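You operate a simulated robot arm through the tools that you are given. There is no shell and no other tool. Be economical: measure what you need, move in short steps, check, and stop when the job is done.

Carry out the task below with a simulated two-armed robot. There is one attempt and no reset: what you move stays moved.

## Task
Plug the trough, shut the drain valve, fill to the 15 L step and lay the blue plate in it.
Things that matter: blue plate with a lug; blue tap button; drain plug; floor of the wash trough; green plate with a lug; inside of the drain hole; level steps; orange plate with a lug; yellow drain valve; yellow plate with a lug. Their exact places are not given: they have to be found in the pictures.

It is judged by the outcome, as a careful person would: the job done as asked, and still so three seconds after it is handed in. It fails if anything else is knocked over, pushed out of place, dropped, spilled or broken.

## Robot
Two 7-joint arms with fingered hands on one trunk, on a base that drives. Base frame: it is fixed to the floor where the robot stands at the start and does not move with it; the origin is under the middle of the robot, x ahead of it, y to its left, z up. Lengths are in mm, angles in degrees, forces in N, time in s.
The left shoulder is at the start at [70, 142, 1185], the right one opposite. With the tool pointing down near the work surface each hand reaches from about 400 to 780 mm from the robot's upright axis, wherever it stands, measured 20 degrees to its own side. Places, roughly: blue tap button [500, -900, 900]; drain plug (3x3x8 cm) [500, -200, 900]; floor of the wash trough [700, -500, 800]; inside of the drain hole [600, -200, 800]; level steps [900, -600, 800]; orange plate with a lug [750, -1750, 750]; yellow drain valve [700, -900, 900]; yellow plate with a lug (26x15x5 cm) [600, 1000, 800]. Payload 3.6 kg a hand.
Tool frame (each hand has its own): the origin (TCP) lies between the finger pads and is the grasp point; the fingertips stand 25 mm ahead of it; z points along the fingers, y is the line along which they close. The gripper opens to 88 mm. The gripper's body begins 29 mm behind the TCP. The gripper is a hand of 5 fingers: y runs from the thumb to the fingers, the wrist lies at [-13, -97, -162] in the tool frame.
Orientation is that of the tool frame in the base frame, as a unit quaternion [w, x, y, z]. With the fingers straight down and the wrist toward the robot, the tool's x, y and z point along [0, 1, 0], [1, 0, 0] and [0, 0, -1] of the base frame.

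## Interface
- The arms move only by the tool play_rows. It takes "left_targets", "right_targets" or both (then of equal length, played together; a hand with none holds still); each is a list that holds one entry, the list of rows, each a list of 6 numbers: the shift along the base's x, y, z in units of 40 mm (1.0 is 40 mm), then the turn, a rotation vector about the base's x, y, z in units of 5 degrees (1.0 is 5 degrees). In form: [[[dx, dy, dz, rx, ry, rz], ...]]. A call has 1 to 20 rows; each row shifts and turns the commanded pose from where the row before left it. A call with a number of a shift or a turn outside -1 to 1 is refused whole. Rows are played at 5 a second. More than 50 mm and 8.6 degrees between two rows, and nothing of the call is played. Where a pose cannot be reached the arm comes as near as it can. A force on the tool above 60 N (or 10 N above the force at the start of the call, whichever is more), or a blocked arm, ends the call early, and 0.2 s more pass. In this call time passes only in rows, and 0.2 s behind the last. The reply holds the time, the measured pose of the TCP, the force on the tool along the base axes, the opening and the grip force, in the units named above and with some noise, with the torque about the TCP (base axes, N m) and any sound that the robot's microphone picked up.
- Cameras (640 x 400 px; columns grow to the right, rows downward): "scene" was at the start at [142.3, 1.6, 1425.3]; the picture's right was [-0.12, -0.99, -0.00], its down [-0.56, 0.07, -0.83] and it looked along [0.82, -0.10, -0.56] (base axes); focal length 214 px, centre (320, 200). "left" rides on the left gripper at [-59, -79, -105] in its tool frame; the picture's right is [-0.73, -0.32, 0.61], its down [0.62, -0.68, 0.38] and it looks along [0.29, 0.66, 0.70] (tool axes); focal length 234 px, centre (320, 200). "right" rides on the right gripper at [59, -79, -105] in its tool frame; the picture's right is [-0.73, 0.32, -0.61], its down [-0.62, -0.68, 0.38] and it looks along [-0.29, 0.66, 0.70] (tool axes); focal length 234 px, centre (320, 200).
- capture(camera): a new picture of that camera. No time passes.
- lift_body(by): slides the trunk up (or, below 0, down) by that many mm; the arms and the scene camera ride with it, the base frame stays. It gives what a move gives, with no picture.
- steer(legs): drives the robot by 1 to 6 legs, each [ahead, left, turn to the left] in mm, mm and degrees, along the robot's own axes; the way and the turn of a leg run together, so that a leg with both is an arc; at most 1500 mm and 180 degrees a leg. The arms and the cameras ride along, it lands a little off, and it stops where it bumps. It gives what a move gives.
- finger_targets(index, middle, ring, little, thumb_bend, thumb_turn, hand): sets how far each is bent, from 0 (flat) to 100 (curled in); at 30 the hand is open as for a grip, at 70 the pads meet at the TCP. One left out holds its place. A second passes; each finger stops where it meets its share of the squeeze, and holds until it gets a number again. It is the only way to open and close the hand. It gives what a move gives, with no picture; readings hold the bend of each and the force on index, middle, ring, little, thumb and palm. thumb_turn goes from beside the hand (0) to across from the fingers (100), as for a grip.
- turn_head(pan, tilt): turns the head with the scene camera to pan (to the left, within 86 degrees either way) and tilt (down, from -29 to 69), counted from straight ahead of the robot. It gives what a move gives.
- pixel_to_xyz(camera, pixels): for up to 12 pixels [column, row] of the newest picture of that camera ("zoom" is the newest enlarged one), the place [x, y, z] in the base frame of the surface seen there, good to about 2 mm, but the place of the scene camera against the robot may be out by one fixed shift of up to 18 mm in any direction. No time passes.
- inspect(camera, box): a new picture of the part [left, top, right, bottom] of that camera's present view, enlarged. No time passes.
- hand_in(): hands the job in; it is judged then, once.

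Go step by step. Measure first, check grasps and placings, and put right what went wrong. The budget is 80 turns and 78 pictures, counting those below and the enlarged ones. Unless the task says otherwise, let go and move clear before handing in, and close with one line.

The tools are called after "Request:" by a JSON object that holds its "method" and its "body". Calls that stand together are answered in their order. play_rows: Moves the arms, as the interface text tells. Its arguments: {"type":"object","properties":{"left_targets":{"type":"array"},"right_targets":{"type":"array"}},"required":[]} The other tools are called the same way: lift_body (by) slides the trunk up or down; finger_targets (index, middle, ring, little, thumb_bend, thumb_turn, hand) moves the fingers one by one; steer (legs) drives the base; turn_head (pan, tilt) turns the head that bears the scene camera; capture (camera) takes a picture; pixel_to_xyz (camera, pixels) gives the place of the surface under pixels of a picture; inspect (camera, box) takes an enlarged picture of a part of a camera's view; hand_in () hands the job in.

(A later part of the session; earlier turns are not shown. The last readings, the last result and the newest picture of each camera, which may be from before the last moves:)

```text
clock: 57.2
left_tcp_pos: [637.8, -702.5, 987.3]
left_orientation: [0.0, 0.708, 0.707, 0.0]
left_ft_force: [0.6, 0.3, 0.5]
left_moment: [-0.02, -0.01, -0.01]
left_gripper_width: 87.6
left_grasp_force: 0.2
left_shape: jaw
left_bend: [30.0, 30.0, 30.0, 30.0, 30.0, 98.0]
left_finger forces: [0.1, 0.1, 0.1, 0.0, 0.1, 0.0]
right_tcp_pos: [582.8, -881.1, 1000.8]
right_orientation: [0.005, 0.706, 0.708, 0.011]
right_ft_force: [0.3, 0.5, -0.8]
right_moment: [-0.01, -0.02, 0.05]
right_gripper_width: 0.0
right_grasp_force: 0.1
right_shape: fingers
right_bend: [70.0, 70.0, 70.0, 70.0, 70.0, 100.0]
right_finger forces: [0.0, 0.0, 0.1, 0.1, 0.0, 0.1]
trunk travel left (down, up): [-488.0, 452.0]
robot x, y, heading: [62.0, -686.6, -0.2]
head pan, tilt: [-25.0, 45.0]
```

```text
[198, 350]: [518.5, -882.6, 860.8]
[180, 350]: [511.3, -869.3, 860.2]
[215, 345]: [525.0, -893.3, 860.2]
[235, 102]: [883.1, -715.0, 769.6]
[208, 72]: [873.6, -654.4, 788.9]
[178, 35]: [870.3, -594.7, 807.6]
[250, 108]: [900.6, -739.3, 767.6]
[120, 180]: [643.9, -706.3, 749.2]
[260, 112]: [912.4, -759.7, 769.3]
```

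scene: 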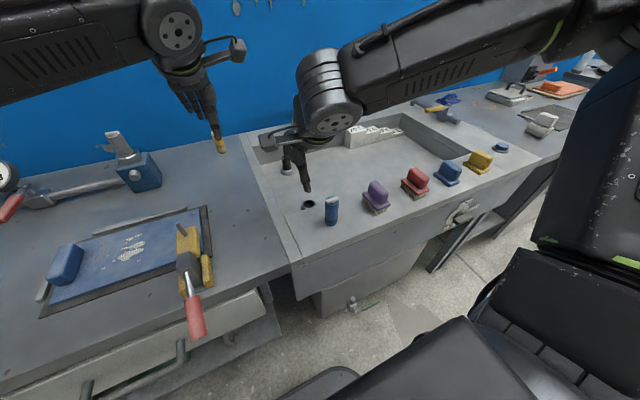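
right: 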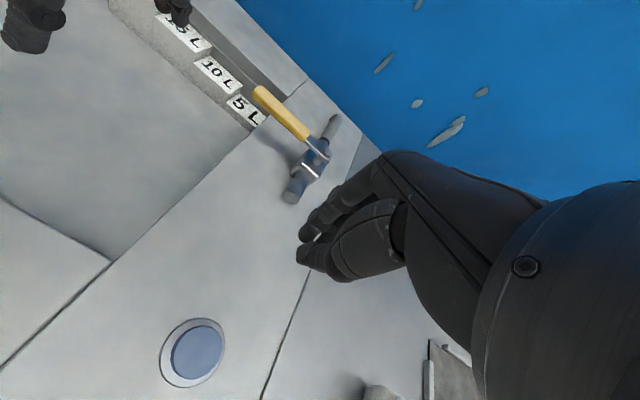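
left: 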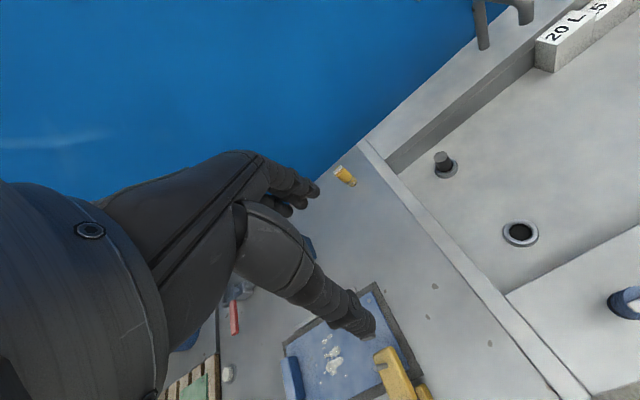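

Floor z 750, step tops 769.5/789/808 (15 L → water at z≈808). Move above the button and press gently.

Request:
{"method": "play_rows", "body": {"right_targets": [[[-0.8, -0.05, -0.4, 0, 0, 0], [-0.75, 0, -0.6, 0, 0, 0], [0, 0, -0.8, 0, 0, 0], [0, 0, -0.8, 0, 0, 0], [0, 0, -0.2, 0, 0, 0], [0, 0, -0.12, 0, 0, 0], [0, 0, -0.12, 0, 0, 0]]]}}

```text
clock: 58.8
left_tcp_pos: [635.7, -701.5, 988.1]
left_orientation: [0.0, 0.707, 0.707, 0.001]
left_ft_force: [0.6, 0.3, 0.4]
left_moment: [0.01, 0.01, -0.01]
left_gripper_width: 87.9
left_grasp_force: 0.0
left_shape: jaw
left_bend: [30.0, 30.0, 30.0, 30.0, 30.0, 98.0]
left_finger forces: [0.1, 0.0, 0.0, 0.1, 0.0, 0.0]
right_tcp_pos: [521.6, -883.6, 881.1]
right_orientation: [0.005, 0.706, 0.708, 0.012]
right_ft_force: [-1.2, -0.3, 7.8]
right_moment: [-0.01, 0.12, -0.04]
right_gripper_width: 0.0
right_grasp_force: 4.5
right_shape: fingers
right_bend: [70.0, 70.0, 70.0, 70.0, 70.0, 100.0]
right_finger forces: [0.0, 0.1, 0.0, 0.1, 8.4, 0.1]
trunk travel left (down, up): [-488.0, 452.0]
robot x, y, heading: [60.3, -678.3, -0.1]
head pan, tilt: [-25.0, 45.0]
heard: click
```

Click heard with 8 N. Look whether water runs.

Request:
{"method": "inspect", "body": {"camera": "scene", "box": [0, 0, 400, 300]}}

```text
1.33 times, centred on (200, 150) of scene
```

zoom: 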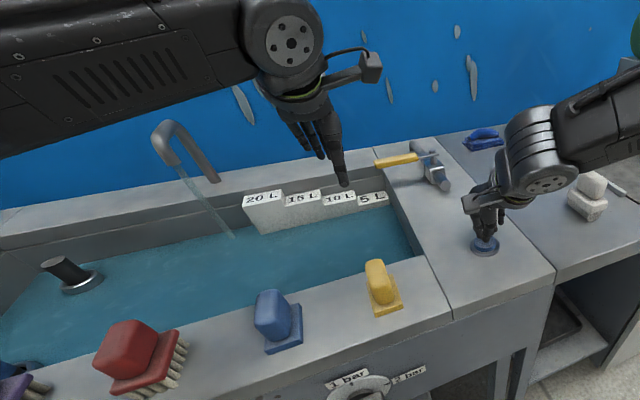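

Water flows. Measure the surface (time does not pass).

Request:
{"method": "pixel_to_xyz", "body": {"camera": "zoom", "pixels": [[300, 260], [200, 300], [350, 240], [260, 198], [303, 196], [340, 199], [370, 199]]}}

```text
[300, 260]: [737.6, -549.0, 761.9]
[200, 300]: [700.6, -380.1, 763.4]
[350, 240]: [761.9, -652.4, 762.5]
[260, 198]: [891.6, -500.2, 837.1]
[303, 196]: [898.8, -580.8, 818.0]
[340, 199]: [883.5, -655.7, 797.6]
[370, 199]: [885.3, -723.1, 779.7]
```

Level just off the floor (scene z 762.5; 15 L is 818 there). Hold 1 s and measure the rate.

Request:
{"method": "play_rows", "body": {"right_targets": [[[0, 0, 0, 0, 0, 0], [0, 0, 0, 0, 0, 0], [0, 0, 0, 0, 0, 0], [0, 0, 0, 0, 0, 0]]]}}

Request:
{"method": "inspect", "body": {"camera": "scene", "box": [0, 0, 400, 300]}}

Request:
{"method": "pixel_to_xyz", "body": {"camera": "zoom", "pixels": [[300, 260], [200, 300], [350, 240], [280, 250], [330, 260], [230, 270]]}}

```text
clock: 59.8
left_tcp_pos: [637.5, -700.0, 988.6]
left_orientation: [0.001, 0.708, 0.707, 0.0]
left_ft_force: [0.2, 0.4, 0.1]
left_moment: [-0.01, 0.04, -0.05]
left_gripper_width: 87.6
left_grasp_force: 0.0
left_shape: jaw
left_bend: [30.0, 30.0, 30.0, 30.0, 30.0, 98.0]
left_finger forces: [0.0, 0.0, 0.0, 0.0, 0.1, 0.1]
right_tcp_pos: [519.7, -885.3, 879.9]
right_orientation: [0.004, 0.706, 0.708, 0.011]
right_ft_force: [-1.3, -0.2, 11.7]
right_moment: [0.04, 0.12, 0.02]
right_gripper_width: 0.1
right_grasp_force: 5.5
right_shape: fingers
right_bend: [70.0, 70.0, 70.0, 70.0, 70.0, 100.0]
right_finger forces: [0.0, 0.1, 0.0, 0.1, 11.0, 0.0]
trunk travel left (down, up): [-488.0, 452.0]
robot x, y, heading: [59.2, -682.2, -0.1]
head pan, tilt: [-25.0, 45.0]
```

```text
1.33 times, centred on (200, 150) of scene
```

zoom: 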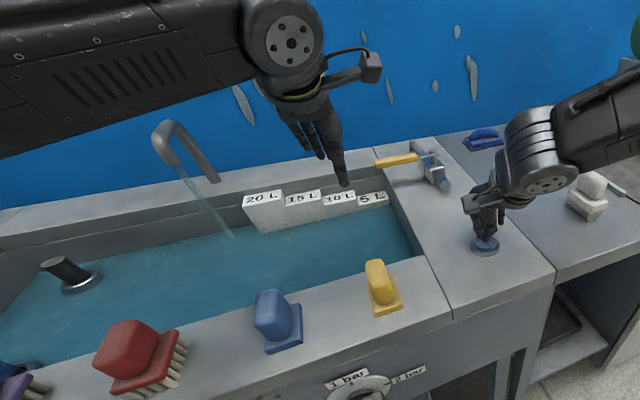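

```text
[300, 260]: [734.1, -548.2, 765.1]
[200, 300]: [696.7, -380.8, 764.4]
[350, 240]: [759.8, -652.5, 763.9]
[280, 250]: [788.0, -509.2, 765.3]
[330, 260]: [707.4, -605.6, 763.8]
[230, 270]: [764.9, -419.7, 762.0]
```

Rate ≈1.5–2 mm/s. Now release the button to learn whether it latches.

Request:
{"method": "play_rows", "body": {"right_targets": [[[0, 0, 0.5, 0, 0, 0], [0, 0, 0.5, 0, 0, 0], [0, 0, 0, 0, 0, 0]]]}}

Request:
{"method": "inspect", "body": {"camera": "scene", "box": [0, 0, 400, 300]}}

Request:
{"method": "pixel_to_xyz", "body": {"camera": "zoom", "pixels": [[300, 260], [200, 300], [350, 240], [280, 250], [330, 260], [230, 270], [250, 280], [310, 270], [220, 290], [180, 300], [340, 250], [370, 240]]}}

```text
clock: 60.6
left_tcp_pos: [639.8, -701.4, 987.1]
left_orientation: [-0.001, 0.708, 0.706, 0.0]
left_ft_force: [-0.7, 0.1, -1.0]
left_moment: [-0.06, 0.01, 0.03]
left_gripper_width: 87.7
left_grasp_force: 0.1
left_shape: jaw
left_bend: [30.0, 30.0, 30.0, 30.0, 30.0, 98.0]
left_finger forces: [0.0, 0.0, 0.1, 0.0, 0.1, 0.0]
right_tcp_pos: [522.5, -884.9, 919.4]
right_orientation: [0.004, 0.706, 0.708, 0.011]
right_ft_force: [-0.9, 0.5, -0.8]
right_moment: [0.0, -0.01, -0.01]
right_gripper_width: 0.1
right_grasp_force: 0.3
right_shape: fingers
right_bend: [70.0, 70.0, 70.0, 70.0, 70.0, 100.0]
right_finger forces: [0.1, 0.0, 0.0, 0.0, 0.0, 0.1]
trunk travel left (down, up): [-488.0, 452.0]
robot x, y, heading: [63.6, -683.3, -0.2]
head pan, tilt: [-25.0, 45.0]
```

```text
1.33 times, centred on (200, 150) of scene
```

zoom: 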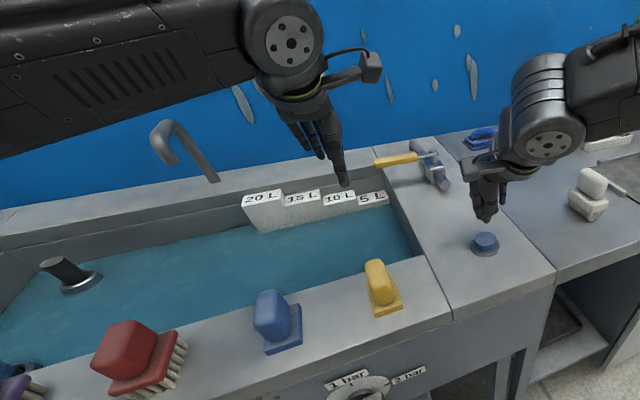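

```text
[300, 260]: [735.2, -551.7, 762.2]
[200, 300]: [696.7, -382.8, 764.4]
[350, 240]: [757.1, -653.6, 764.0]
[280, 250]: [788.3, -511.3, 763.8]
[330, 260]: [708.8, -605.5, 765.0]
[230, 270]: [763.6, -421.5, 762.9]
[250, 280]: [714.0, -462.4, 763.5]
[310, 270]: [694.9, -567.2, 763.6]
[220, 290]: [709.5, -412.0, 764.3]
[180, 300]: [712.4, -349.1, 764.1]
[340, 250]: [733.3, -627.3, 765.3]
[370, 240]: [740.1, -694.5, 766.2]
```

Flow stops on release (hold-to-run), so control is easy. Press again and hold ~8 s, then measure.

Request:
{"method": "play_rows", "body": {"right_targets": [[[0, 0, -0.5, 0, 0, 0], [0, 0, -0.5, 0, 0, 0], [0, 0, 0, 0, 0, 0], [0, 0, 0, 0, 0, 0], [0, 0, 0, 0, 0, 0], [0, 0, 0, 0, 0, 0], [0, 0, 0, 0, 0, 0], [0, 0, 0, 0, 0, 0], [0, 0, 0, 0, 0, 0], [0, 0, 0, 0, 0, 0], [0, 0, 0, 0, 0, 0], [0, 0, 0, 0, 0, 0], [0, 0, 0, 0, 0, 0], [0, 0, 0, 0, 0, 0], [0, 0, 0, 0, 0, 0], [0, 0, 0, 0, 0, 0], [0, 0, 0, 0, 0, 0], [0, 0, 0, 0, 0, 0], [0, 0, 0, 0, 0, 0], [0, 0, 0, 0, 0, 0]]]}}

Request:
{"method": "play_rows", "body": {"right_targets": [[[0, 0, 0, 0, 0, 0], [0, 0, 0, 0, 0, 0], [0, 0, 0, 0, 0, 0], [0, 0, 0, 0, 0, 0], [0, 0, 0, 0, 0, 0], [0, 0, 0, 0, 0, 0], [0, 0, 0, 0, 0, 0], [0, 0, 0, 0, 0, 0], [0, 0, 0, 0, 0, 0], [0, 0, 0, 0, 0, 0], [0, 0, 0, 0, 0, 0], [0, 0, 0, 0, 0, 0], [0, 0, 0, 0, 0, 0], [0, 0, 0, 0, 0, 0], [0, 0, 0, 0, 0, 0], [0, 0, 0, 0, 0, 0], [0, 0, 0, 0, 0, 0], [0, 0, 0, 0, 0, 0], [0, 0, 0, 0, 0, 0], [0, 0, 0, 0, 0, 0]]]}}

Request:
{"method": "inspect", "body": {"camera": "scene", "box": [0, 0, 400, 300]}}

Request:
{"method": "pixel_to_xyz", "body": {"camera": "zoom", "pixels": [[300, 260], [200, 290], [350, 240], [280, 250], [330, 250], [230, 270], [250, 280], [310, 270], [220, 290], [180, 300], [340, 250], [370, 240]]}}

```text
clock: 64.8
left_tcp_pos: [637.3, -701.8, 986.9]
left_orientation: [0.0, 0.708, 0.706, 0.0]
left_ft_force: [0.3, 0.7, -0.1]
left_moment: [0.04, 0.01, 0.03]
left_gripper_width: 87.9
left_grasp_force: 0.1
left_shape: jaw
left_bend: [30.0, 30.0, 30.0, 30.0, 30.0, 98.0]
left_finger forces: [0.0, 0.0, 0.0, 0.0, 0.0, 0.0]
right_tcp_pos: [521.2, -884.8, 880.1]
right_orientation: [0.005, 0.707, 0.708, 0.011]
right_ft_force: [-1.7, -0.4, 9.4]
right_moment: [0.01, 0.09, -0.01]
right_gripper_width: 0.1
right_grasp_force: 5.2
right_shape: fingers
right_bend: [70.0, 70.0, 70.0, 70.0, 71.0, 100.0]
right_finger forces: [0.4, 0.5, 0.1, 0.1, 9.3, 0.0]
trunk travel left (down, up): [-488.0, 452.0]
robot x, y, heading: [56.7, -682.0, -0.1]
head pan, tilt: [-25.0, 45.0]
heard: click
```

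```text
clock: 69.0
left_tcp_pos: [636.1, -702.0, 985.6]
left_orientation: [0.0, 0.708, 0.707, 0.0]
left_ft_force: [0.3, -0.6, -0.5]
left_moment: [-0.01, 0.05, 0.01]
left_gripper_width: 87.6
left_grasp_force: 0.1
left_shape: jaw
left_bend: [30.0, 30.0, 30.0, 30.0, 30.0, 98.0]
left_finger forces: [0.0, 0.0, 0.1, 0.0, 0.0, 0.1]
right_tcp_pos: [520.9, -885.6, 879.9]
right_orientation: [0.005, 0.706, 0.708, 0.011]
right_ft_force: [-0.7, -0.5, 10.3]
right_moment: [0.01, 0.08, 0.01]
right_gripper_width: 0.0
right_grasp_force: 4.8
right_shape: fingers
right_bend: [70.0, 70.0, 70.0, 70.0, 71.0, 100.0]
right_finger forces: [0.3, 0.5, 0.1, 0.0, 9.3, 0.1]
trunk travel left (down, up): [-488.0, 452.0]
robot x, y, heading: [58.4, -685.3, -0.2]
head pan, tilt: [-25.0, 45.0]
```

```text
1.33 times, centred on (200, 150) of scene
```

zoom: 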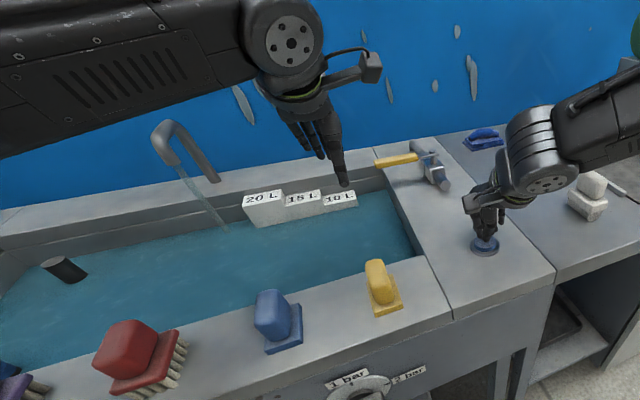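

```text
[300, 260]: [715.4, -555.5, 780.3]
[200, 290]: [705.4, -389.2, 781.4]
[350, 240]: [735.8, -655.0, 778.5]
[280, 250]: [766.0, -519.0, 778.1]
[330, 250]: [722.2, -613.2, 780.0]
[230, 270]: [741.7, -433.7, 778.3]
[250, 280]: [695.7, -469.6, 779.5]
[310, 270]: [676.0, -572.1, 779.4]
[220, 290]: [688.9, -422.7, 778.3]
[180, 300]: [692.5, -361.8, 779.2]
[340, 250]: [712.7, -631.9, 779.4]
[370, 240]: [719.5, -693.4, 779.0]
```

Level rose 15 mm in ~8.1 s (now at the 5 L step, scene z 779.3); 15 L at 818 needs ~20.7 s more. Hold 16.8 s, then measure.

Request:
{"method": "play_rows", "body": {"right_targets": [[[0, 0, 0, 0, 0, 0], [0, 0, 0, 0, 0, 0], [0, 0, 0, 0, 0, 0], [0, 0, 0, 0, 0, 0], [0, 0, 0, 0, 0, 0], [0, 0, 0, 0, 0, 0], [0, 0, 0, 0, 0, 0], [0, 0, 0, 0, 0, 0], [0, 0, 0, 0, 0, 0], [0, 0, 0, 0, 0, 0], [0, 0, 0, 0, 0, 0], [0, 0, 0, 0, 0, 0], [0, 0, 0, 0, 0, 0], [0, 0, 0, 0, 0, 0], [0, 0, 0, 0, 0, 0], [0, 0, 0, 0, 0, 0], [0, 0, 0, 0, 0, 0], [0, 0, 0, 0, 0, 0], [0, 0, 0, 0, 0, 0], [0, 0, 0, 0, 0, 0]]]}}

Request:
{"method": "play_rows", "body": {"right_targets": [[[0, 0, 0, 0, 0, 0], [0, 0, 0, 0, 0, 0], [0, 0, 0, 0, 0, 0], [0, 0, 0, 0, 0, 0], [0, 0, 0, 0, 0, 0], [0, 0, 0, 0, 0, 0], [0, 0, 0, 0, 0, 0], [0, 0, 0, 0, 0, 0], [0, 0, 0, 0, 0, 0], [0, 0, 0, 0, 0, 0], [0, 0, 0, 0, 0, 0], [0, 0, 0, 0, 0, 0], [0, 0, 0, 0, 0, 0], [0, 0, 0, 0, 0, 0], [0, 0, 0, 0, 0, 0], [0, 0, 0, 0, 0, 0], [0, 0, 0, 0, 0, 0], [0, 0, 0, 0, 0, 0], [0, 0, 0, 0, 0, 0], [0, 0, 0, 0, 0, 0]]]}}

Request:
{"method": "play_rows", "body": {"right_targets": [[[0, 0, 0, 0, 0, 0], [0, 0, 0, 0, 0, 0], [0, 0, 0, 0, 0, 0], [0, 0, 0, 0, 0, 0], [0, 0, 0, 0, 0, 0], [0, 0, 0, 0, 0, 0], [0, 0, 0, 0, 0, 0], [0, 0, 0, 0, 0, 0], [0, 0, 0, 0, 0, 0], [0, 0, 0, 0, 0, 0], [0, 0, 0, 0, 0, 0], [0, 0, 0, 0, 0, 0], [0, 0, 0, 0, 0, 0], [0, 0, 0, 0, 0, 0], [0, 0, 0, 0, 0, 0], [0, 0, 0, 0, 0, 0], [0, 0, 0, 0, 0, 0], [0, 0, 0, 0, 0, 0], [0, 0, 0, 0, 0, 0], [0, 0, 0, 0, 0, 0]]]}}

Request:
{"method": "play_rows", "body": {"right_targets": [[[0, 0, 0, 0, 0, 0], [0, 0, 0, 0, 0, 0], [0, 0, 0, 0, 0, 0], [0, 0, 0, 0, 0, 0], [0, 0, 0, 0, 0, 0], [0, 0, 0, 0, 0, 0], [0, 0, 0, 0, 0, 0], [0, 0, 0, 0, 0, 0], [0, 0, 0, 0, 0, 0], [0, 0, 0, 0, 0, 0], [0, 0, 0, 0, 0, 0], [0, 0, 0, 0, 0, 0], [0, 0, 0, 0, 0, 0], [0, 0, 0, 0, 0, 0], [0, 0, 0, 0, 0, 0], [0, 0, 0, 0, 0, 0], [0, 0, 0, 0, 0, 0], [0, 0, 0, 0, 0, 0], [0, 0, 0, 0, 0, 0], [0, 0, 0, 0, 0, 0]]]}}

Request:
{"method": "inspect", "body": {"camera": "scene", "box": [0, 0, 400, 300]}}

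Request:
{"method": "pixel_to_xyz", "body": {"camera": "zoom", "pixels": [[300, 260], [200, 290], [350, 240], [280, 250], [330, 250], [230, 270], [250, 280], [310, 265], [220, 290], [180, 300], [260, 199], [303, 197]]}}

```text
clock: 73.2
left_tcp_pos: [637.3, -702.6, 988.3]
left_orientation: [0.0, 0.708, 0.706, 0.0]
left_ft_force: [-0.1, -0.6, -0.9]
left_moment: [-0.02, 0.02, 0.01]
left_gripper_width: 87.7
left_grasp_force: 0.1
left_shape: jaw
left_bend: [30.0, 30.0, 30.0, 30.0, 30.0, 98.0]
left_finger forces: [0.0, 0.0, 0.1, 0.0, 0.0, 0.0]
right_tcp_pos: [520.0, -884.3, 880.5]
right_orientation: [0.005, 0.707, 0.707, 0.011]
right_ft_force: [-1.3, 0.8, 10.6]
right_moment: [-0.01, 0.07, 0.02]
right_gripper_width: 0.0
right_grasp_force: 5.1
right_shape: fingers
right_bend: [70.0, 70.0, 70.0, 70.0, 71.0, 100.0]
right_finger forces: [0.5, 0.5, 0.0, 0.0, 9.3, 0.1]
trunk travel left (down, up): [-488.0, 452.0]
robot x, y, heading: [55.5, -685.4, -0.0]
head pan, tilt: [-25.0, 45.0]
```

```text
clock: 77.4
left_tcp_pos: [636.9, -701.1, 987.0]
left_orientation: [-0.001, 0.708, 0.706, 0.0]
left_ft_force: [-0.9, 0.1, 0.5]
left_moment: [0.01, 0.04, 0.03]
left_gripper_width: 87.8
left_grasp_force: 0.1
left_shape: jaw
left_bend: [30.0, 30.0, 30.0, 30.0, 30.0, 98.0]
left_finger forces: [0.0, 0.1, 0.0, 0.0, 0.0, 0.1]
right_tcp_pos: [520.7, -884.5, 879.5]
right_orientation: [0.005, 0.706, 0.708, 0.011]
right_ft_force: [-0.9, -0.7, 10.3]
right_moment: [0.02, 0.08, 0.0]
right_gripper_width: 0.0
right_grasp_force: 4.9
right_shape: fingers
right_bend: [70.0, 70.0, 70.0, 70.0, 71.0, 100.0]
right_finger forces: [0.5, 0.5, 0.1, 0.0, 9.2, 0.0]
trunk travel left (down, up): [-488.0, 452.0]
robot x, y, heading: [56.5, -681.4, -0.1]
head pan, tilt: [-25.0, 45.0]
```

```text
clock: 81.6
left_tcp_pos: [637.6, -700.6, 986.8]
left_orientation: [-0.001, 0.708, 0.706, 0.0]
left_ft_force: [-0.4, -0.3, -1.0]
left_moment: [0.01, -0.02, 0.03]
left_gripper_width: 87.9
left_grasp_force: 0.0
left_shape: jaw
left_bend: [30.0, 30.0, 30.0, 30.0, 30.0, 98.0]
left_finger forces: [0.0, 0.0, 0.0, 0.0, 0.0, 0.1]
right_tcp_pos: [521.4, -885.4, 880.9]
right_orientation: [0.005, 0.706, 0.708, 0.011]
right_ft_force: [-1.2, -0.8, 11.3]
right_moment: [0.02, 0.09, -0.02]
right_gripper_width: 0.0
right_grasp_force: 4.8
right_shape: fingers
right_bend: [70.0, 70.0, 70.0, 70.0, 71.0, 100.0]
right_finger forces: [0.3, 0.5, 0.0, 0.1, 9.1, 0.1]
trunk travel left (down, up): [-488.0, 452.0]
robot x, y, heading: [59.4, -687.9, -0.4]
head pan, tilt: [-25.0, 45.0]
```

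```text
clock: 85.8
left_tcp_pos: [637.3, -701.1, 987.3]
left_orientation: [0.0, 0.708, 0.706, 0.0]
left_ft_force: [-0.5, -0.7, 0.0]
left_moment: [-0.02, 0.03, -0.02]
left_gripper_width: 87.8
left_grasp_force: 0.0
left_shape: jaw
left_bend: [30.0, 30.0, 30.0, 30.0, 30.0, 98.0]
left_finger forces: [0.0, 0.0, 0.0, 0.1, 0.0, 0.0]
right_tcp_pos: [521.2, -885.8, 879.6]
right_orientation: [0.006, 0.706, 0.709, 0.012]
right_ft_force: [-1.5, 0.0, 10.5]
right_moment: [0.03, 0.1, 0.01]
right_gripper_width: 0.0
right_grasp_force: 4.7
right_shape: fingers
right_bend: [70.0, 70.0, 70.0, 70.0, 71.0, 100.0]
right_finger forces: [0.4, 0.5, 0.1, 0.1, 9.2, 0.1]
trunk travel left (down, up): [-488.0, 452.0]
robot x, y, heading: [59.5, -683.1, -0.4]
head pan, tilt: [-25.0, 45.0]
```

```text
1.33 times, centred on (200, 150) of scene
```

zoom: 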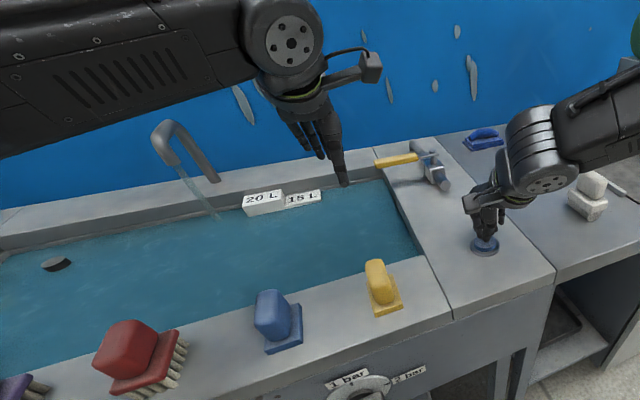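

```text
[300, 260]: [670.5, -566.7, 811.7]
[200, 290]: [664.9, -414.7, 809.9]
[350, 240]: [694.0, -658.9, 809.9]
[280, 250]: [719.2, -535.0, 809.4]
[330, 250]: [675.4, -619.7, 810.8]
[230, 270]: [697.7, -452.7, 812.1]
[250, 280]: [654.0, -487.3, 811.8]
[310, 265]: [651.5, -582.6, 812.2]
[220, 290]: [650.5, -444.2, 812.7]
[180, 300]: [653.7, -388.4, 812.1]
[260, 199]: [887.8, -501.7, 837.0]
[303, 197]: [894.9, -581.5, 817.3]
```

Level at 811.3; the 15 L top reads ≈817.5. Hold ~2.9 s more, release, and check.

Request:
{"method": "play_rows", "body": {"right_targets": [[[0, 0, 0, 0, 0, 0], [0, 0, 0, 0, 0, 0], [0, 0, 0, 0, 0, 0], [0, 0, 0, 0, 0, 0], [0, 0, 0, 0, 0, 0], [0, 0, 0, 0, 0, 0], [0, 0, 0, 0, 0, 0], [0, 0, 0, 0, 0, 0], [0, 0, 0, 0, 0, 0], [0, 0, 0, 0, 0, 0], [0, 0, 0, 0, 0, 0], [0, 0, 0, 0, 0, 0], [0, 0, 0, 0, 0, 0], [0, 0, 0, 0, 0, 0], [0, 0, 0.6, 0, 0, 0], [0, 0, 0.6, 0, 0, 0], [0, 0, 0, 0, 0, 0], [0, 0, 0, 0, 0, 0]]]}}

Request:
{"method": "inspect", "body": {"camera": "scene", "box": [110, 100, 270, 220]}}

Request:
{"method": "pixel_to_xyz", "body": {"camera": "zoom", "pixels": [[300, 280], [200, 290], [350, 240], [280, 250], [330, 250], [230, 270], [250, 280], [310, 265], [400, 220], [280, 172], [360, 165], [220, 300]]}}

```text
clock: 89.6
left_tcp_pos: [638.2, -700.8, 987.2]
left_orientation: [-0.001, 0.708, 0.706, 0.0]
left_ft_force: [0.0, -0.8, 0.2]
left_moment: [0.01, 0.04, 0.01]
left_gripper_width: 87.8
left_grasp_force: 0.1
left_shape: jaw
left_bend: [30.0, 30.0, 30.0, 30.0, 30.0, 98.0]
left_finger forces: [0.0, 0.1, 0.1, 0.0, 0.0, 0.0]
right_tcp_pos: [520.7, -884.3, 927.7]
right_orientation: [0.004, 0.706, 0.708, 0.01]
right_ft_force: [-0.5, 0.2, -0.5]
right_moment: [-0.01, 0.0, -0.01]
right_gripper_width: 0.0
right_grasp_force: 0.0
right_shape: fingers
right_bend: [70.0, 70.0, 70.0, 70.0, 70.0, 100.0]
right_finger forces: [0.0, 0.1, 0.0, 0.0, 0.0, 0.1]
trunk travel left (down, up): [-488.0, 452.0]
robot x, y, heading: [57.9, -680.7, -0.2]
head pan, tilt: [-25.0, 45.0]
```

```text
3.33 times, centred on (190, 160) of scene
```

zoom: 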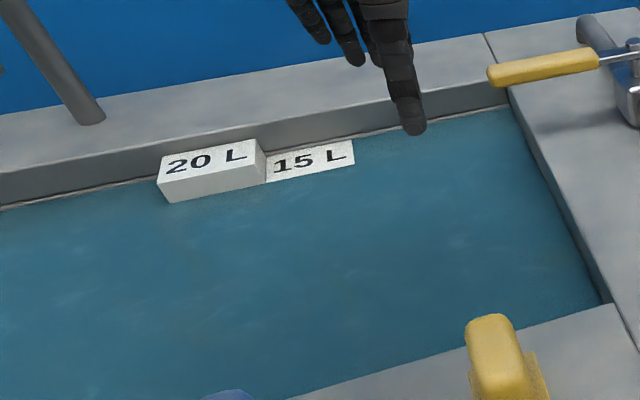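

```text
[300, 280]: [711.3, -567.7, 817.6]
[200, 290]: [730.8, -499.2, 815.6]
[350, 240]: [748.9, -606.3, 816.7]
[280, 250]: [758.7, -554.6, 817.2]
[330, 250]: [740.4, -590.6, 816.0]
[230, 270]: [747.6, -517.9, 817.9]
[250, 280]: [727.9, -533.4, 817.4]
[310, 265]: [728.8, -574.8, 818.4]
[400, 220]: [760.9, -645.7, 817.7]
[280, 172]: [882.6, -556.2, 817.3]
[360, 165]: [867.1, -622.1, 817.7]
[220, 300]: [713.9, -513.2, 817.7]
```

Water level 817.2 is flush with the 15 L step top (817.3). Flow is off. Now raise the trunk a bit and drive to the clamped blue plate.

Request:
{"method": "lift_body", "body": {"by": 120}}

Request:
{"method": "steer", "body": {"legs": [[-80, 0, 0], [0, 660, 0]]}}

Request:
{"method": "turn_head", "body": {"pan": 25, "tilt": 45}}

Request:
{"method": "inspect", "body": {"camera": "scene", "box": [180, 140, 460, 330]}}

```text
clock: 91.1
left_tcp_pos: [637.2, -701.3, 1105.3]
left_orientation: [0.001, 0.708, 0.706, 0.0]
left_ft_force: [0.5, 0.1, -0.5]
left_moment: [0.0, 0.01, -0.01]
left_gripper_width: 87.7
left_grasp_force: 0.0
left_shape: jaw
left_bend: [30.0, 30.0, 30.0, 30.0, 30.0, 98.0]
left_finger forces: [0.0, 0.0, 0.1, 0.1, 0.1, 0.0]
right_tcp_pos: [520.7, -885.5, 1048.3]
right_orientation: [0.005, 0.707, 0.707, 0.011]
right_ft_force: [-0.2, 0.5, -0.2]
right_moment: [0.04, 0.03, 0.0]
right_gripper_width: 0.0
right_grasp_force: 0.0
right_shape: fingers
right_bend: [70.0, 70.0, 70.0, 70.0, 70.0, 100.0]
right_finger forces: [0.0, 0.1, 0.1, 0.0, 0.0, 0.0]
trunk travel left (down, up): [-608.0, 332.0]
robot x, y, heading: [57.1, -682.5, -0.2]
head pan, tilt: [-25.0, 45.0]
```

```text
clock: 95.4
left_tcp_pos: [558.0, -37.2, 1106.2]
left_orientation: [0.0, 0.705, 0.709, -0.001]
left_ft_force: [0.1, -0.2, 0.5]
left_moment: [0.01, -0.02, -0.03]
left_gripper_width: 87.8
left_grasp_force: 0.0
left_shape: jaw
left_bend: [30.0, 30.0, 30.0, 30.0, 30.0, 98.0]
left_finger forces: [0.0, 0.1, 0.1, 0.0, 0.0, 0.0]
right_tcp_pos: [441.0, -220.6, 1047.8]
right_orientation: [0.004, 0.703, 0.711, 0.01]
right_ft_force: [-0.1, 0.8, 0.7]
right_moment: [0.0, 0.03, 0.0]
right_gripper_width: 0.1
right_grasp_force: 0.1
right_shape: fingers
right_bend: [70.0, 70.0, 70.0, 70.0, 70.0, 100.0]
right_finger forces: [0.0, 0.0, 0.0, 0.0, 0.0, 0.0]
trunk travel left (down, up): [-608.0, 332.0]
robot x, y, heading: [-22.9, -22.7, 0.5]
head pan, tilt: [-25.0, 45.0]
```

```text
clock: 96.6
left_tcp_pos: [557.3, -36.9, 1107.7]
left_orientation: [0.0, 0.704, 0.71, -0.001]
left_ft_force: [1.2, 0.0, -0.3]
left_moment: [0.02, -0.02, 0.02]
left_gripper_width: 87.8
left_grasp_force: 0.1
left_shape: jaw
left_bend: [30.0, 30.0, 30.0, 30.0, 30.0, 98.0]
left_finger forces: [0.0, 0.2, 0.0, 0.0, 0.1, 0.1]
right_tcp_pos: [440.8, -220.0, 1047.6]
right_orientation: [0.004, 0.703, 0.711, 0.011]
right_ft_force: [0.1, -0.2, 0.6]
right_moment: [-0.01, -0.02, -0.03]
right_gripper_width: 0.1
right_grasp_force: 0.1
right_shape: fingers
right_bend: [70.0, 70.0, 70.0, 70.0, 70.0, 100.0]
right_finger forces: [0.0, 0.0, 0.0, 0.0, 0.0, 0.0]
trunk travel left (down, up): [-608.0, 332.0]
robot x, y, heading: [-21.3, -22.4, 0.3]
head pan, tilt: [25.0, 45.0]
```

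```text
2.11 times, centred on (320, 235) of scene
```

zoom: 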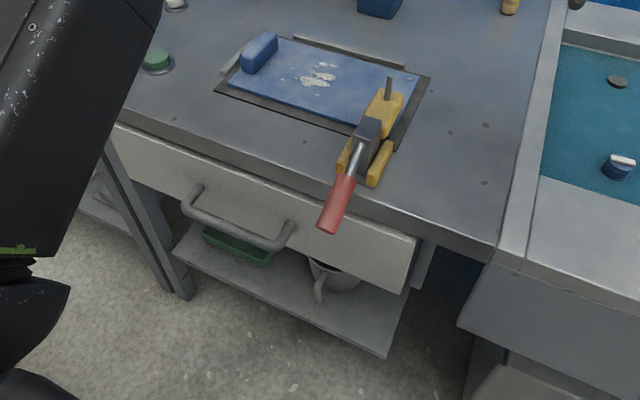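

Clamp handle extends toward the robot from the yellow base; measure handle, arm, plate and lug.

Request:
{"method": "pixel_to_xyz", "body": {"camera": "zoom", "pixels": [[327, 222], [345, 180], [355, 155], [370, 128], [385, 108], [390, 82], [380, 165], [260, 50], [245, 68], [240, 85], [300, 90], [420, 80]]}}

Request:
{"method": "inspect", "body": {"camera": "scene", "box": [310, 165, 380, 255]}}

```text
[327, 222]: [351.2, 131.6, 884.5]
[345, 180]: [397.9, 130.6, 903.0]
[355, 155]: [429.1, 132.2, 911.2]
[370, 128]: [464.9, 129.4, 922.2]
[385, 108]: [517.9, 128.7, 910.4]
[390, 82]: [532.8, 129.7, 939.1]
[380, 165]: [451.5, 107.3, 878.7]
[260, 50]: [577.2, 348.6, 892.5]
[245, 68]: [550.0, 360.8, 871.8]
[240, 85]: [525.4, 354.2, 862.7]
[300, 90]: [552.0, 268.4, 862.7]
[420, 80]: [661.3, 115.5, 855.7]
```

```text
4.44 times, centred on (345, 210) of scene
```

zoom: 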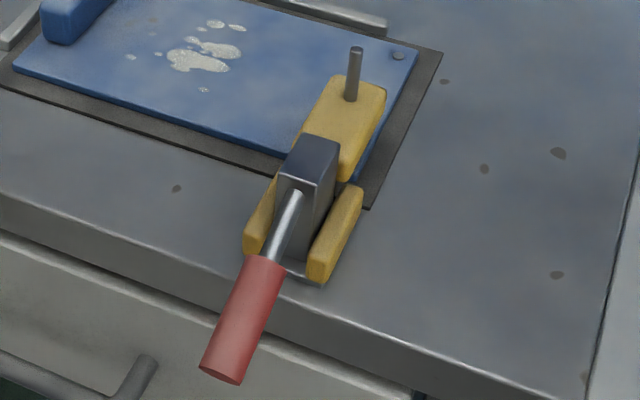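

Handle: tip ≈[341,118,875], mid [388,117,893], pivot ≈[460,117,910] (scene shift removed). I'll turn the left hand -90° about z and bring it above the red grip's end.

Request:
{"method": "play_rows", "body": {"left_targets": [[[-0.278, 0.214, -0.14, 0, 0, -1], [-0.278, 0.214, -0.14, 0, 0, -1], [-0.278, 0.214, -0.14, 0, 0, -1], [-0.278, 0.214, -0.14, 0, 0, -1], [-0.278, 0.214, -0.14, 0, 0, -1], [-0.278, 0.214, -0.14, 0, 0, -1], [-0.278, 0.214, -0.14, 0, 0, -1], [-0.278, 0.214, -0.14, 0, 0, -1], [-0.278, 0.214, -0.14, 0, 0, -1], [-0.278, 0.214, -0.14, 0, 0, -1], [-0.278, 0.214, -0.14, 0, 0, -1], [-0.278, 0.214, -0.14, 0, 0, -1], [-0.278, 0.214, -0.14, 0, 0, -1], [-0.278, 0.214, -0.14, 0, 0, -1], [-0.278, 0.214, -0.14, 0, 0, -1], [-0.278, 0.214, -0.14, 0, 0, -1], [-0.278, 0.214, -0.14, 0, 0, -1], [-0.278, 0.214, -0.14, 0, 0, -1]]]}}

Request:
{"method": "capture", "body": {"camera": "left"}}

```text
clock: 100.4
left_tcp_pos: [356.0, 117.7, 1006.7]
left_orientation: [0.0, 1.0, 0.003, 0.001]
left_ft_force: [-0.4, 0.4, -0.3]
left_moment: [0.03, 0.01, 0.0]
left_gripper_width: 87.6
left_grasp_force: 0.2
left_shape: jaw
left_bend: [30.0, 30.0, 30.0, 30.0, 30.0, 98.0]
left_finger forces: [0.0, 0.1, 0.0, 0.0, 0.1, 0.1]
right_tcp_pos: [441.1, -221.4, 1047.8]
right_orientation: [0.004, 0.704, 0.711, 0.011]
right_ft_force: [-0.4, -0.3, -0.2]
right_moment: [0.03, 0.0, 0.0]
right_gripper_width: 0.1
right_grasp_force: 0.1
right_shape: fingers
right_bend: [70.0, 70.0, 70.0, 70.0, 70.0, 100.0]
right_finger forces: [0.0, 0.1, 0.0, 0.0, 0.1, 0.0]
trunk travel left (down, up): [-608.0, 332.0]
robot x, y, heading: [-25.4, -27.4, 0.4]
head pan, tilt: [25.0, 45.0]
```

```text
15 pictures are left
```

left: 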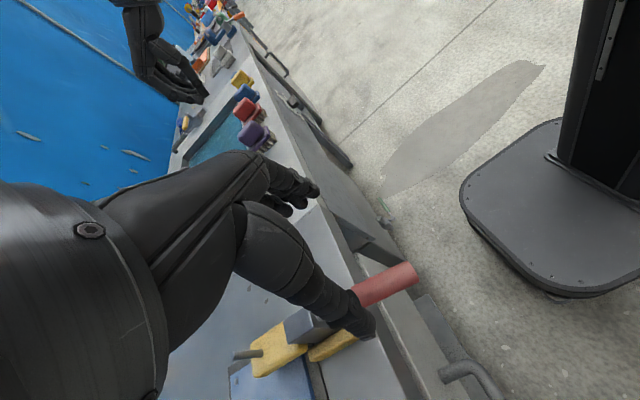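

The red grip spans (355,295)–(410,272) in the left view. Measure it precisely.

Request:
{"method": "pixel_to_xyz", "body": {"camera": "left", "pixels": [[410, 272], [395, 278], [375, 286], [362, 292], [385, 295], [398, 265], [355, 325], [300, 190], [317, 330], [270, 355]]}}

```text
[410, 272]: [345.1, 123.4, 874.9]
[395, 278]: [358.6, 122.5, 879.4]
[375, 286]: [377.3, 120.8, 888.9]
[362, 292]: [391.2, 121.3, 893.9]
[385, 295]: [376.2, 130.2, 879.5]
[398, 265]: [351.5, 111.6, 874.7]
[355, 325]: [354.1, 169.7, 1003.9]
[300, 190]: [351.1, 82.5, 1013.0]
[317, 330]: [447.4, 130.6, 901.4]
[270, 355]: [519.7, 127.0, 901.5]
```

Grip axis ≈ y 121, top z 880 at x 358. Descend to TCP [358,121,877] and pinch with index, middle and thumb.

Request:
{"method": "play_rows", "body": {"left_targets": [[[0.05, 0.08, -0.8, 0, 0, 0], [0, 0, -0.9, 0, 0, 0], [0, 0, -0.9, 0, 0, 0], [0, 0, -0.63, 0, 0, 0]]]}}

Request:
{"method": "finger_targets", "body": {"hand": "left", "index": 72, "middle": 60, "thumb_bend": 72, "thumb_turn": 100}}

Request:
{"method": "capture", "body": {"camera": "left"}}

```text
clock: 101.4
left_tcp_pos: [359.6, 122.3, 877.3]
left_orientation: [0.0, 1.0, 0.005, 0.001]
left_ft_force: [-0.5, -0.7, 0.2]
left_moment: [-0.03, -0.02, 0.01]
left_gripper_width: 87.7
left_grasp_force: 0.1
left_shape: jaw
left_bend: [30.0, 30.0, 30.0, 30.0, 30.0, 98.0]
left_finger forces: [0.0, 0.0, 0.0, 0.0, 0.1, 0.0]
right_tcp_pos: [441.3, -220.4, 1048.5]
right_orientation: [0.004, 0.703, 0.711, 0.01]
right_ft_force: [-0.4, -0.4, -0.5]
right_moment: [0.0, 0.02, -0.01]
right_gripper_width: 0.0
right_grasp_force: 0.0
right_shape: fingers
right_bend: [70.0, 70.0, 70.0, 70.0, 70.0, 100.0]
right_finger forces: [0.0, 0.0, 0.0, 0.1, 0.1, 0.0]
trunk travel left (down, up): [-608.0, 332.0]
robot x, y, heading: [-21.5, -22.5, 0.5]
head pan, tilt: [25.0, 45.0]
```

```text
clock: 102.4
left_tcp_pos: [359.6, 121.7, 877.1]
left_orientation: [0.001, 1.0, 0.003, 0.0]
left_ft_force: [0.4, -2.6, -1.3]
left_moment: [-0.03, -0.06, 0.1]
left_gripper_width: 10.8
left_grasp_force: 6.5
left_shape: fingers
left_bend: [60.0, 60.0, 30.0, 30.0, 67.0, 100.0]
left_finger forces: [7.9, 0.0, 0.0, 0.0, 5.1, 0.0]
right_tcp_pos: [441.4, -220.3, 1047.7]
right_orientation: [0.004, 0.703, 0.711, 0.01]
right_ft_force: [-0.1, -0.2, 0.6]
right_moment: [-0.01, -0.04, -0.02]
right_gripper_width: 0.1
right_grasp_force: 0.0
right_shape: fingers
right_bend: [70.0, 70.0, 70.0, 70.0, 70.0, 100.0]
right_finger forces: [0.0, 0.0, 0.0, 0.1, 0.1, 0.0]
trunk travel left (down, up): [-608.0, 332.0]
robot x, y, heading: [-22.6, -19.1, 0.2]
head pan, tilt: [25.0, 45.0]
```

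```text
14 pictures are left
```

left: 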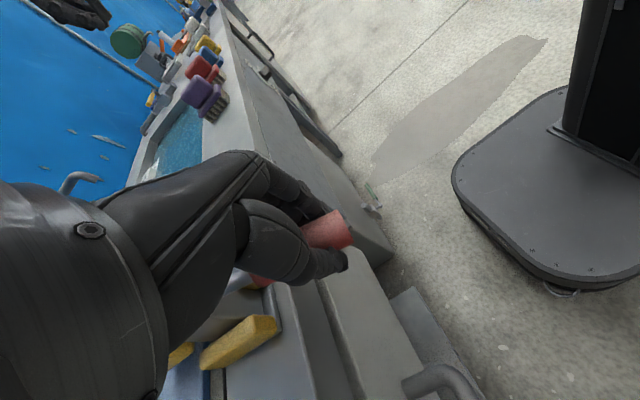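

Pinch holds (index 8 N, thumb 5 N). Squeeze a little more and lift along the arc by ~45°.

Request:
{"method": "finger_targets", "body": {"hand": "left", "index": 80, "middle": 72, "thumb_bend": 80}}

Request:
{"method": "play_rows", "body": {"left_targets": [[[-0.07, 0, 0.32, 0, 0, 0], [-0.07, 0, 0.32, 0, 0, 0], [0.02, 0, 0.35, 0, 0, 0], [0.02, 0, 0.35, 0, 0, 0], [0.1, 0, 0.34, 0, 0, 0], [0.1, 0, 0.34, 0, 0, 0]]]}}

Request:
{"method": "inspect", "body": {"camera": "scene", "box": [250, 100, 430, 270]}}

```text
clock: 103.4
left_tcp_pos: [359.5, 123.7, 876.2]
left_orientation: [0.0, 1.0, 0.003, 0.0]
left_ft_force: [-0.3, -0.4, -1.6]
left_moment: [0.0, 0.01, 0.02]
left_gripper_width: 5.5
left_grasp_force: 11.6
left_shape: fingers
left_bend: [73.0, 71.0, 30.0, 30.0, 71.0, 100.0]
left_finger forces: [10.1, 2.1, 0.0, 0.0, 11.5, 0.0]
right_tcp_pos: [441.2, -220.6, 1048.5]
right_orientation: [0.004, 0.703, 0.711, 0.011]
right_ft_force: [0.2, 0.4, 0.1]
right_moment: [0.02, 0.06, 0.03]
right_gripper_width: 0.0
right_grasp_force: 0.1
right_shape: fingers
right_bend: [70.0, 70.0, 70.0, 70.0, 70.0, 100.0]
right_finger forces: [0.1, 0.1, 0.0, 0.0, 0.0, 0.0]
trunk travel left (down, up): [-608.0, 332.0]
robot x, y, heading: [-24.5, -23.0, 0.4]
head pan, tilt: [25.0, 45.0]
```

```text
clock: 104.8
left_tcp_pos: [363.3, 122.2, 956.3]
left_orientation: [0.001, 1.0, 0.003, 0.0]
left_ft_force: [1.1, 3.6, -2.0]
left_moment: [-0.02, -0.01, -0.02]
left_gripper_width: 0.0
left_grasp_force: 2.8
left_shape: fingers
left_bend: [75.0, 71.0, 30.0, 30.0, 73.0, 100.0]
left_finger forces: [0.1, 1.7, 0.0, 0.0, 4.5, 0.1]
right_tcp_pos: [442.3, -220.9, 1047.7]
right_orientation: [0.004, 0.703, 0.711, 0.01]
right_ft_force: [0.2, -0.6, 0.9]
right_moment: [0.0, 0.0, 0.0]
right_gripper_width: 0.2
right_grasp_force: 0.0
right_shape: fingers
right_bend: [70.0, 70.0, 70.0, 70.0, 70.0, 100.0]
right_finger forces: [0.0, 0.0, 0.0, 0.0, 0.0, 0.1]
trunk travel left (down, up): [-608.0, 332.0]
robot x, y, heading: [-22.3, -21.1, 0.6]
head pan, tilt: [25.0, 45.0]
```

```text
2.35 times, centred on (340, 185) of scene
```

zoom: 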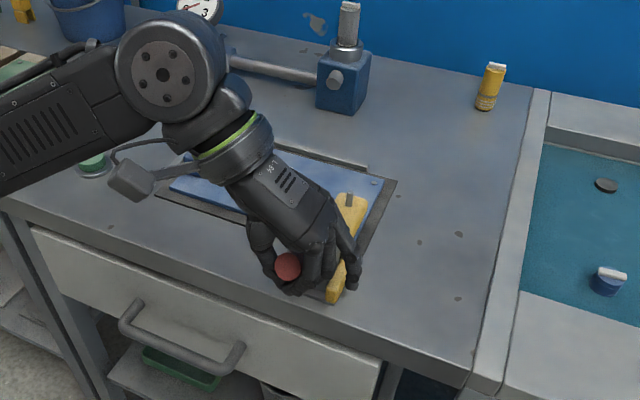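

The red end (288,266) is visible in the hand; measure how far it rose.

Request:
{"method": "pixel_to_xyz", "body": {"camera": "zoom", "pixels": [[288, 266], [283, 262], [293, 270], [345, 280], [350, 215]]}}

```text
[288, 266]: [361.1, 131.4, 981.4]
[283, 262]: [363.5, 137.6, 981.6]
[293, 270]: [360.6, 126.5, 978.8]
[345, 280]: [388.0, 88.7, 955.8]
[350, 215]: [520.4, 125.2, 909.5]
```

Tip is now at ≈[351,118,971] (about 31° above horizontal). Continue the arc up toward vertical.

Request:
{"method": "play_rows", "body": {"left_targets": [[[0.19, 0, 0.3, 0, 0, 0], [0.19, 0, 0.3, 0, 0, 0], [0.26, 0, 0.24, 0, 0, 0], [0.26, 0, 0.24, 0, 0, 0], [0.31, 0, 0.16, 0, 0, 0], [0.31, 0, 0.16, 0, 0, 0], [0.35, 0, 0.08, 0, 0, 0], [0.35, 0, 0.08, 0, 0, 0]]]}}

Request:
{"method": "inspect", "body": {"camera": "scene", "box": [250, 100, 430, 270]}}

```text
clock: 106.6
left_tcp_pos: [452.5, 120.1, 1020.4]
left_orientation: [-0.001, 1.0, 0.003, 0.001]
left_ft_force: [0.5, 0.1, 0.3]
left_moment: [0.02, 0.0, -0.03]
left_gripper_width: 0.0
left_grasp_force: 0.1
left_shape: fingers
left_bend: [74.0, 72.0, 30.0, 30.0, 74.0, 100.0]
left_finger forces: [0.1, 0.0, 0.1, 0.1, 0.1, 0.0]
right_tcp_pos: [441.9, -220.6, 1048.0]
right_orientation: [0.004, 0.703, 0.711, 0.009]
right_ft_force: [0.2, 0.5, 0.2]
right_moment: [0.0, 0.0, 0.02]
right_gripper_width: 0.0
right_grasp_force: 0.1
right_shape: fingers
right_bend: [70.0, 70.0, 70.0, 70.0, 70.0, 100.0]
right_finger forces: [0.0, 0.0, 0.0, 0.0, 0.0, 0.0]
trunk travel left (down, up): [-608.0, 332.0]
robot x, y, heading: [-24.1, -21.8, 0.4]
head pan, tilt: [25.0, 45.0]
```

```text
2.35 times, centred on (340, 185) of scene
```

zoom: 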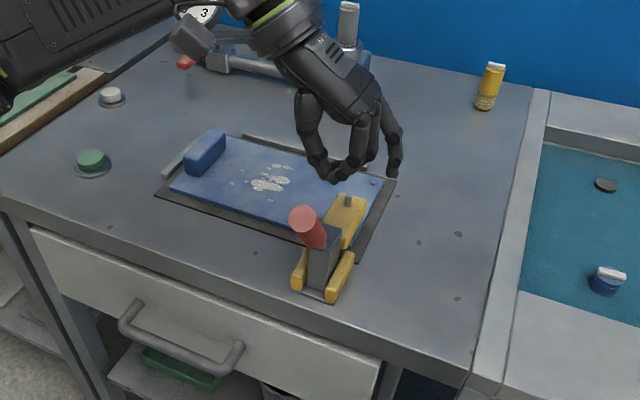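

The handle slipped out but stays raised. Measure its tip, then push it over toward +x with the closed fingers from behind.

Request:
{"method": "pixel_to_xyz", "body": {"camera": "zoom", "pixels": [[302, 218], [315, 238], [345, 210], [348, 200], [320, 260]]}}

```text
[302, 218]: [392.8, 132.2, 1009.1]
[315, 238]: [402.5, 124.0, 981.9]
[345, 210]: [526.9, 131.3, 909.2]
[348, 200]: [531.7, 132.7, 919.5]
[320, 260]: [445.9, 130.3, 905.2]
```

Handle tip ≈[383,119,999], ~51° raised. I'll turn the left hand back to nominal so the thumb sits behind (−x of) the handle and can push it over.

Request:
{"method": "finger_targets", "body": {"hand": "left", "index": 30, "middle": 30, "thumb_bend": 30}}

Request:
{"method": "play_rows", "body": {"left_targets": [[[0.1, 0, 0.8, 0, 0, 0.5], [0, 0, 0.8, 0, 0, 1], [-0.08, 0, 0, 0, 0, 1], [-0.08, 0, 0, 0, 0, 1], [-0.08, 0, 0, 0, 0, 1], [-0.08, 0, 0, 0, 0, 1], [-0.08, 0, 0, 0, 0, 1], [-0.08, 0, 0, 0, 0, 1], [-0.08, 0, 0, 0, 0, 1], [-0.08, 0, 0, 0, 0, 1], [-0.08, 0, 0, 0, 0, 1], [-0.08, 0, 0, 0, 0, 1], [-0.08, 0, 0, 0, 0, 1], [-0.08, 0, 0, 0, 0, 1], [-0.08, 0, 0, 0, 0, 1], [-0.08, 0, 0, 0, 0, 1], [-0.1, 0, 0, 0, 0, 1], [-0.1, 0, 0, 0, 0, 1], [-0.1, 0, 0, 0, 0, 0.5]]]}}

Request:
{"method": "play_rows", "body": {"left_targets": [[[0, 0, -0.9, 0, 0, 0], [0, 0, -0.9, 0, 0, 0], [0, 0, -0.5, 0, 0, 0]]]}}

Request:
{"method": "inspect", "body": {"camera": "scene", "box": [250, 80, 430, 270]}}

```text
clock: 107.6
left_tcp_pos: [450.8, 120.3, 1019.6]
left_orientation: [0.0, 1.0, 0.002, 0.0]
left_ft_force: [-0.6, 0.6, 0.0]
left_moment: [0.0, -0.01, 0.04]
left_gripper_width: 84.0
left_grasp_force: 0.0
left_shape: fingers
left_bend: [30.0, 30.0, 30.0, 30.0, 30.0, 100.0]
left_finger forces: [0.0, 0.1, 0.1, 0.0, 0.0, 0.0]
right_tcp_pos: [440.9, -221.2, 1047.6]
right_orientation: [0.004, 0.703, 0.711, 0.01]
right_ft_force: [-0.6, 0.3, 0.2]
right_moment: [-0.01, 0.0, -0.01]
right_gripper_width: 0.1
right_grasp_force: 0.0
right_shape: fingers
right_bend: [70.0, 70.0, 70.0, 70.0, 70.0, 100.0]
right_finger forces: [0.0, 0.0, 0.0, 0.0, 0.1, 0.1]
trunk travel left (down, up): [-608.0, 332.0]
robot x, y, heading: [-23.1, -23.0, 0.4]
head pan, tilt: [25.0, 45.0]
```

```text
clock: 111.6
left_tcp_pos: [399.3, 120.2, 1084.2]
left_orientation: [0.0, 0.704, 0.71, 0.0]
left_ft_force: [-0.2, 0.3, -1.5]
left_moment: [0.0, 0.0, 0.0]
left_gripper_width: 83.9
left_grasp_force: 0.1
left_shape: fingers
left_bend: [30.0, 30.0, 30.0, 30.0, 30.0, 100.0]
left_finger forces: [0.0, 0.0, 0.0, 0.1, 0.0, 0.1]
right_tcp_pos: [443.0, -221.8, 1047.9]
right_orientation: [0.004, 0.703, 0.711, 0.011]
right_ft_force: [0.7, -0.7, -0.1]
right_moment: [-0.03, 0.03, 0.02]
right_gripper_width: 0.0
right_grasp_force: 0.2
right_shape: fingers
right_bend: [70.0, 70.0, 70.0, 70.0, 70.0, 100.0]
right_finger forces: [0.0, 0.0, 0.1, 0.0, 0.1, 0.0]
trunk travel left (down, up): [-608.0, 332.0]
robot x, y, heading: [-22.4, -23.2, 0.7]
head pan, tilt: [25.0, 45.0]
```

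```text
clock: 112.4
left_tcp_pos: [400.2, 123.8, 993.6]
left_orientation: [0.0, 0.705, 0.709, 0.001]
left_ft_force: [-0.2, 0.2, -0.1]
left_moment: [0.0, 0.01, 0.01]
left_gripper_width: 84.0
left_grasp_force: 0.0
left_shape: fingers
left_bend: [30.0, 30.0, 30.0, 30.0, 30.0, 100.0]
left_finger forces: [0.0, 0.0, 0.0, 0.1, 0.0, 0.0]
right_tcp_pos: [440.9, -220.9, 1049.0]
right_orientation: [0.004, 0.703, 0.711, 0.011]
right_ft_force: [0.0, 0.0, 0.1]
right_moment: [0.02, 0.0, 0.01]
right_gripper_width: 0.2
right_grasp_force: 0.0
right_shape: fingers
right_bend: [70.0, 70.0, 70.0, 70.0, 70.0, 100.0]
right_finger forces: [0.0, 0.1, 0.0, 0.1, 0.0, 0.0]
trunk travel left (down, up): [-608.0, 332.0]
robot x, y, heading: [-23.5, -22.9, 0.6]
head pan, tilt: [25.0, 45.0]
```

```text
2.11 times, centred on (340, 175) of scene
```

zoom: 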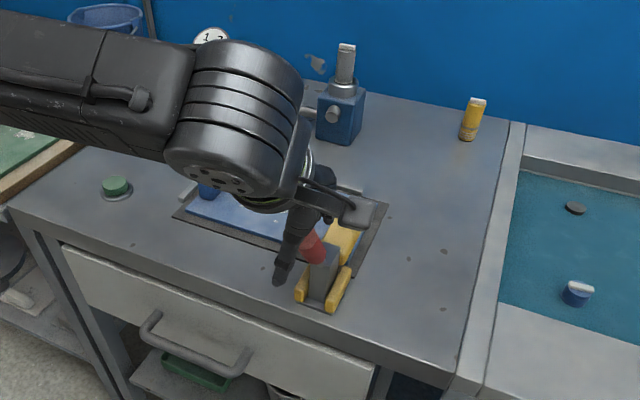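

The thumb is behind the red handle. Push +x about 100 mm while rising a bit.

Request:
{"method": "play_rows", "body": {"left_targets": [[[0.5, -0.05, 0.05, 0, 0, 0], [0.5, 0, 0.1, 0, 0, 0], [0.4, 0, 0.1, 0, 0, 0], [0.4, 0, 0.1, 0, 0, 0], [0.4, 0, 0.05, 0, 0, 0], [0.4, 0, 0, 0, 0, 0], [0.4, 0, 0, 0, 0, 0]]]}}

Request:
{"method": "inspect", "body": {"camera": "scene", "box": [250, 80, 430, 270]}}

```text
clock: 114.0
left_tcp_pos: [520.1, 119.5, 1007.9]
left_orientation: [0.0, 0.705, 0.71, 0.0]
left_ft_force: [-0.2, 0.5, -0.2]
left_moment: [-0.02, -0.02, 0.02]
left_gripper_width: 84.7
left_grasp_force: 0.1
left_shape: fingers
left_bend: [30.0, 30.0, 30.0, 30.0, 30.0, 100.0]
left_finger forces: [0.1, 0.0, 0.0, 0.0, 0.1, 0.1]
right_tcp_pos: [441.0, -221.5, 1047.7]
right_orientation: [0.003, 0.703, 0.711, 0.01]
right_ft_force: [1.0, 0.2, -0.2]
right_moment: [-0.01, -0.03, 0.0]
right_gripper_width: 0.2
right_grasp_force: 0.1
right_shape: fingers
right_bend: [70.0, 70.0, 70.0, 70.0, 70.0, 100.0]
right_finger forces: [0.0, 0.0, 0.0, 0.1, 0.0, 0.0]
trunk travel left (down, up): [-608.0, 332.0]
robot x, y, heading: [-22.7, -25.2, 0.5]
head pan, tilt: [25.0, 45.0]
```

```text
2.11 times, centred on (340, 175) of scene
```

zoom: 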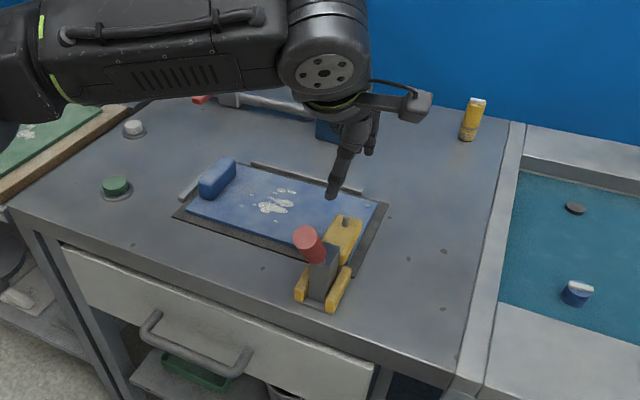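

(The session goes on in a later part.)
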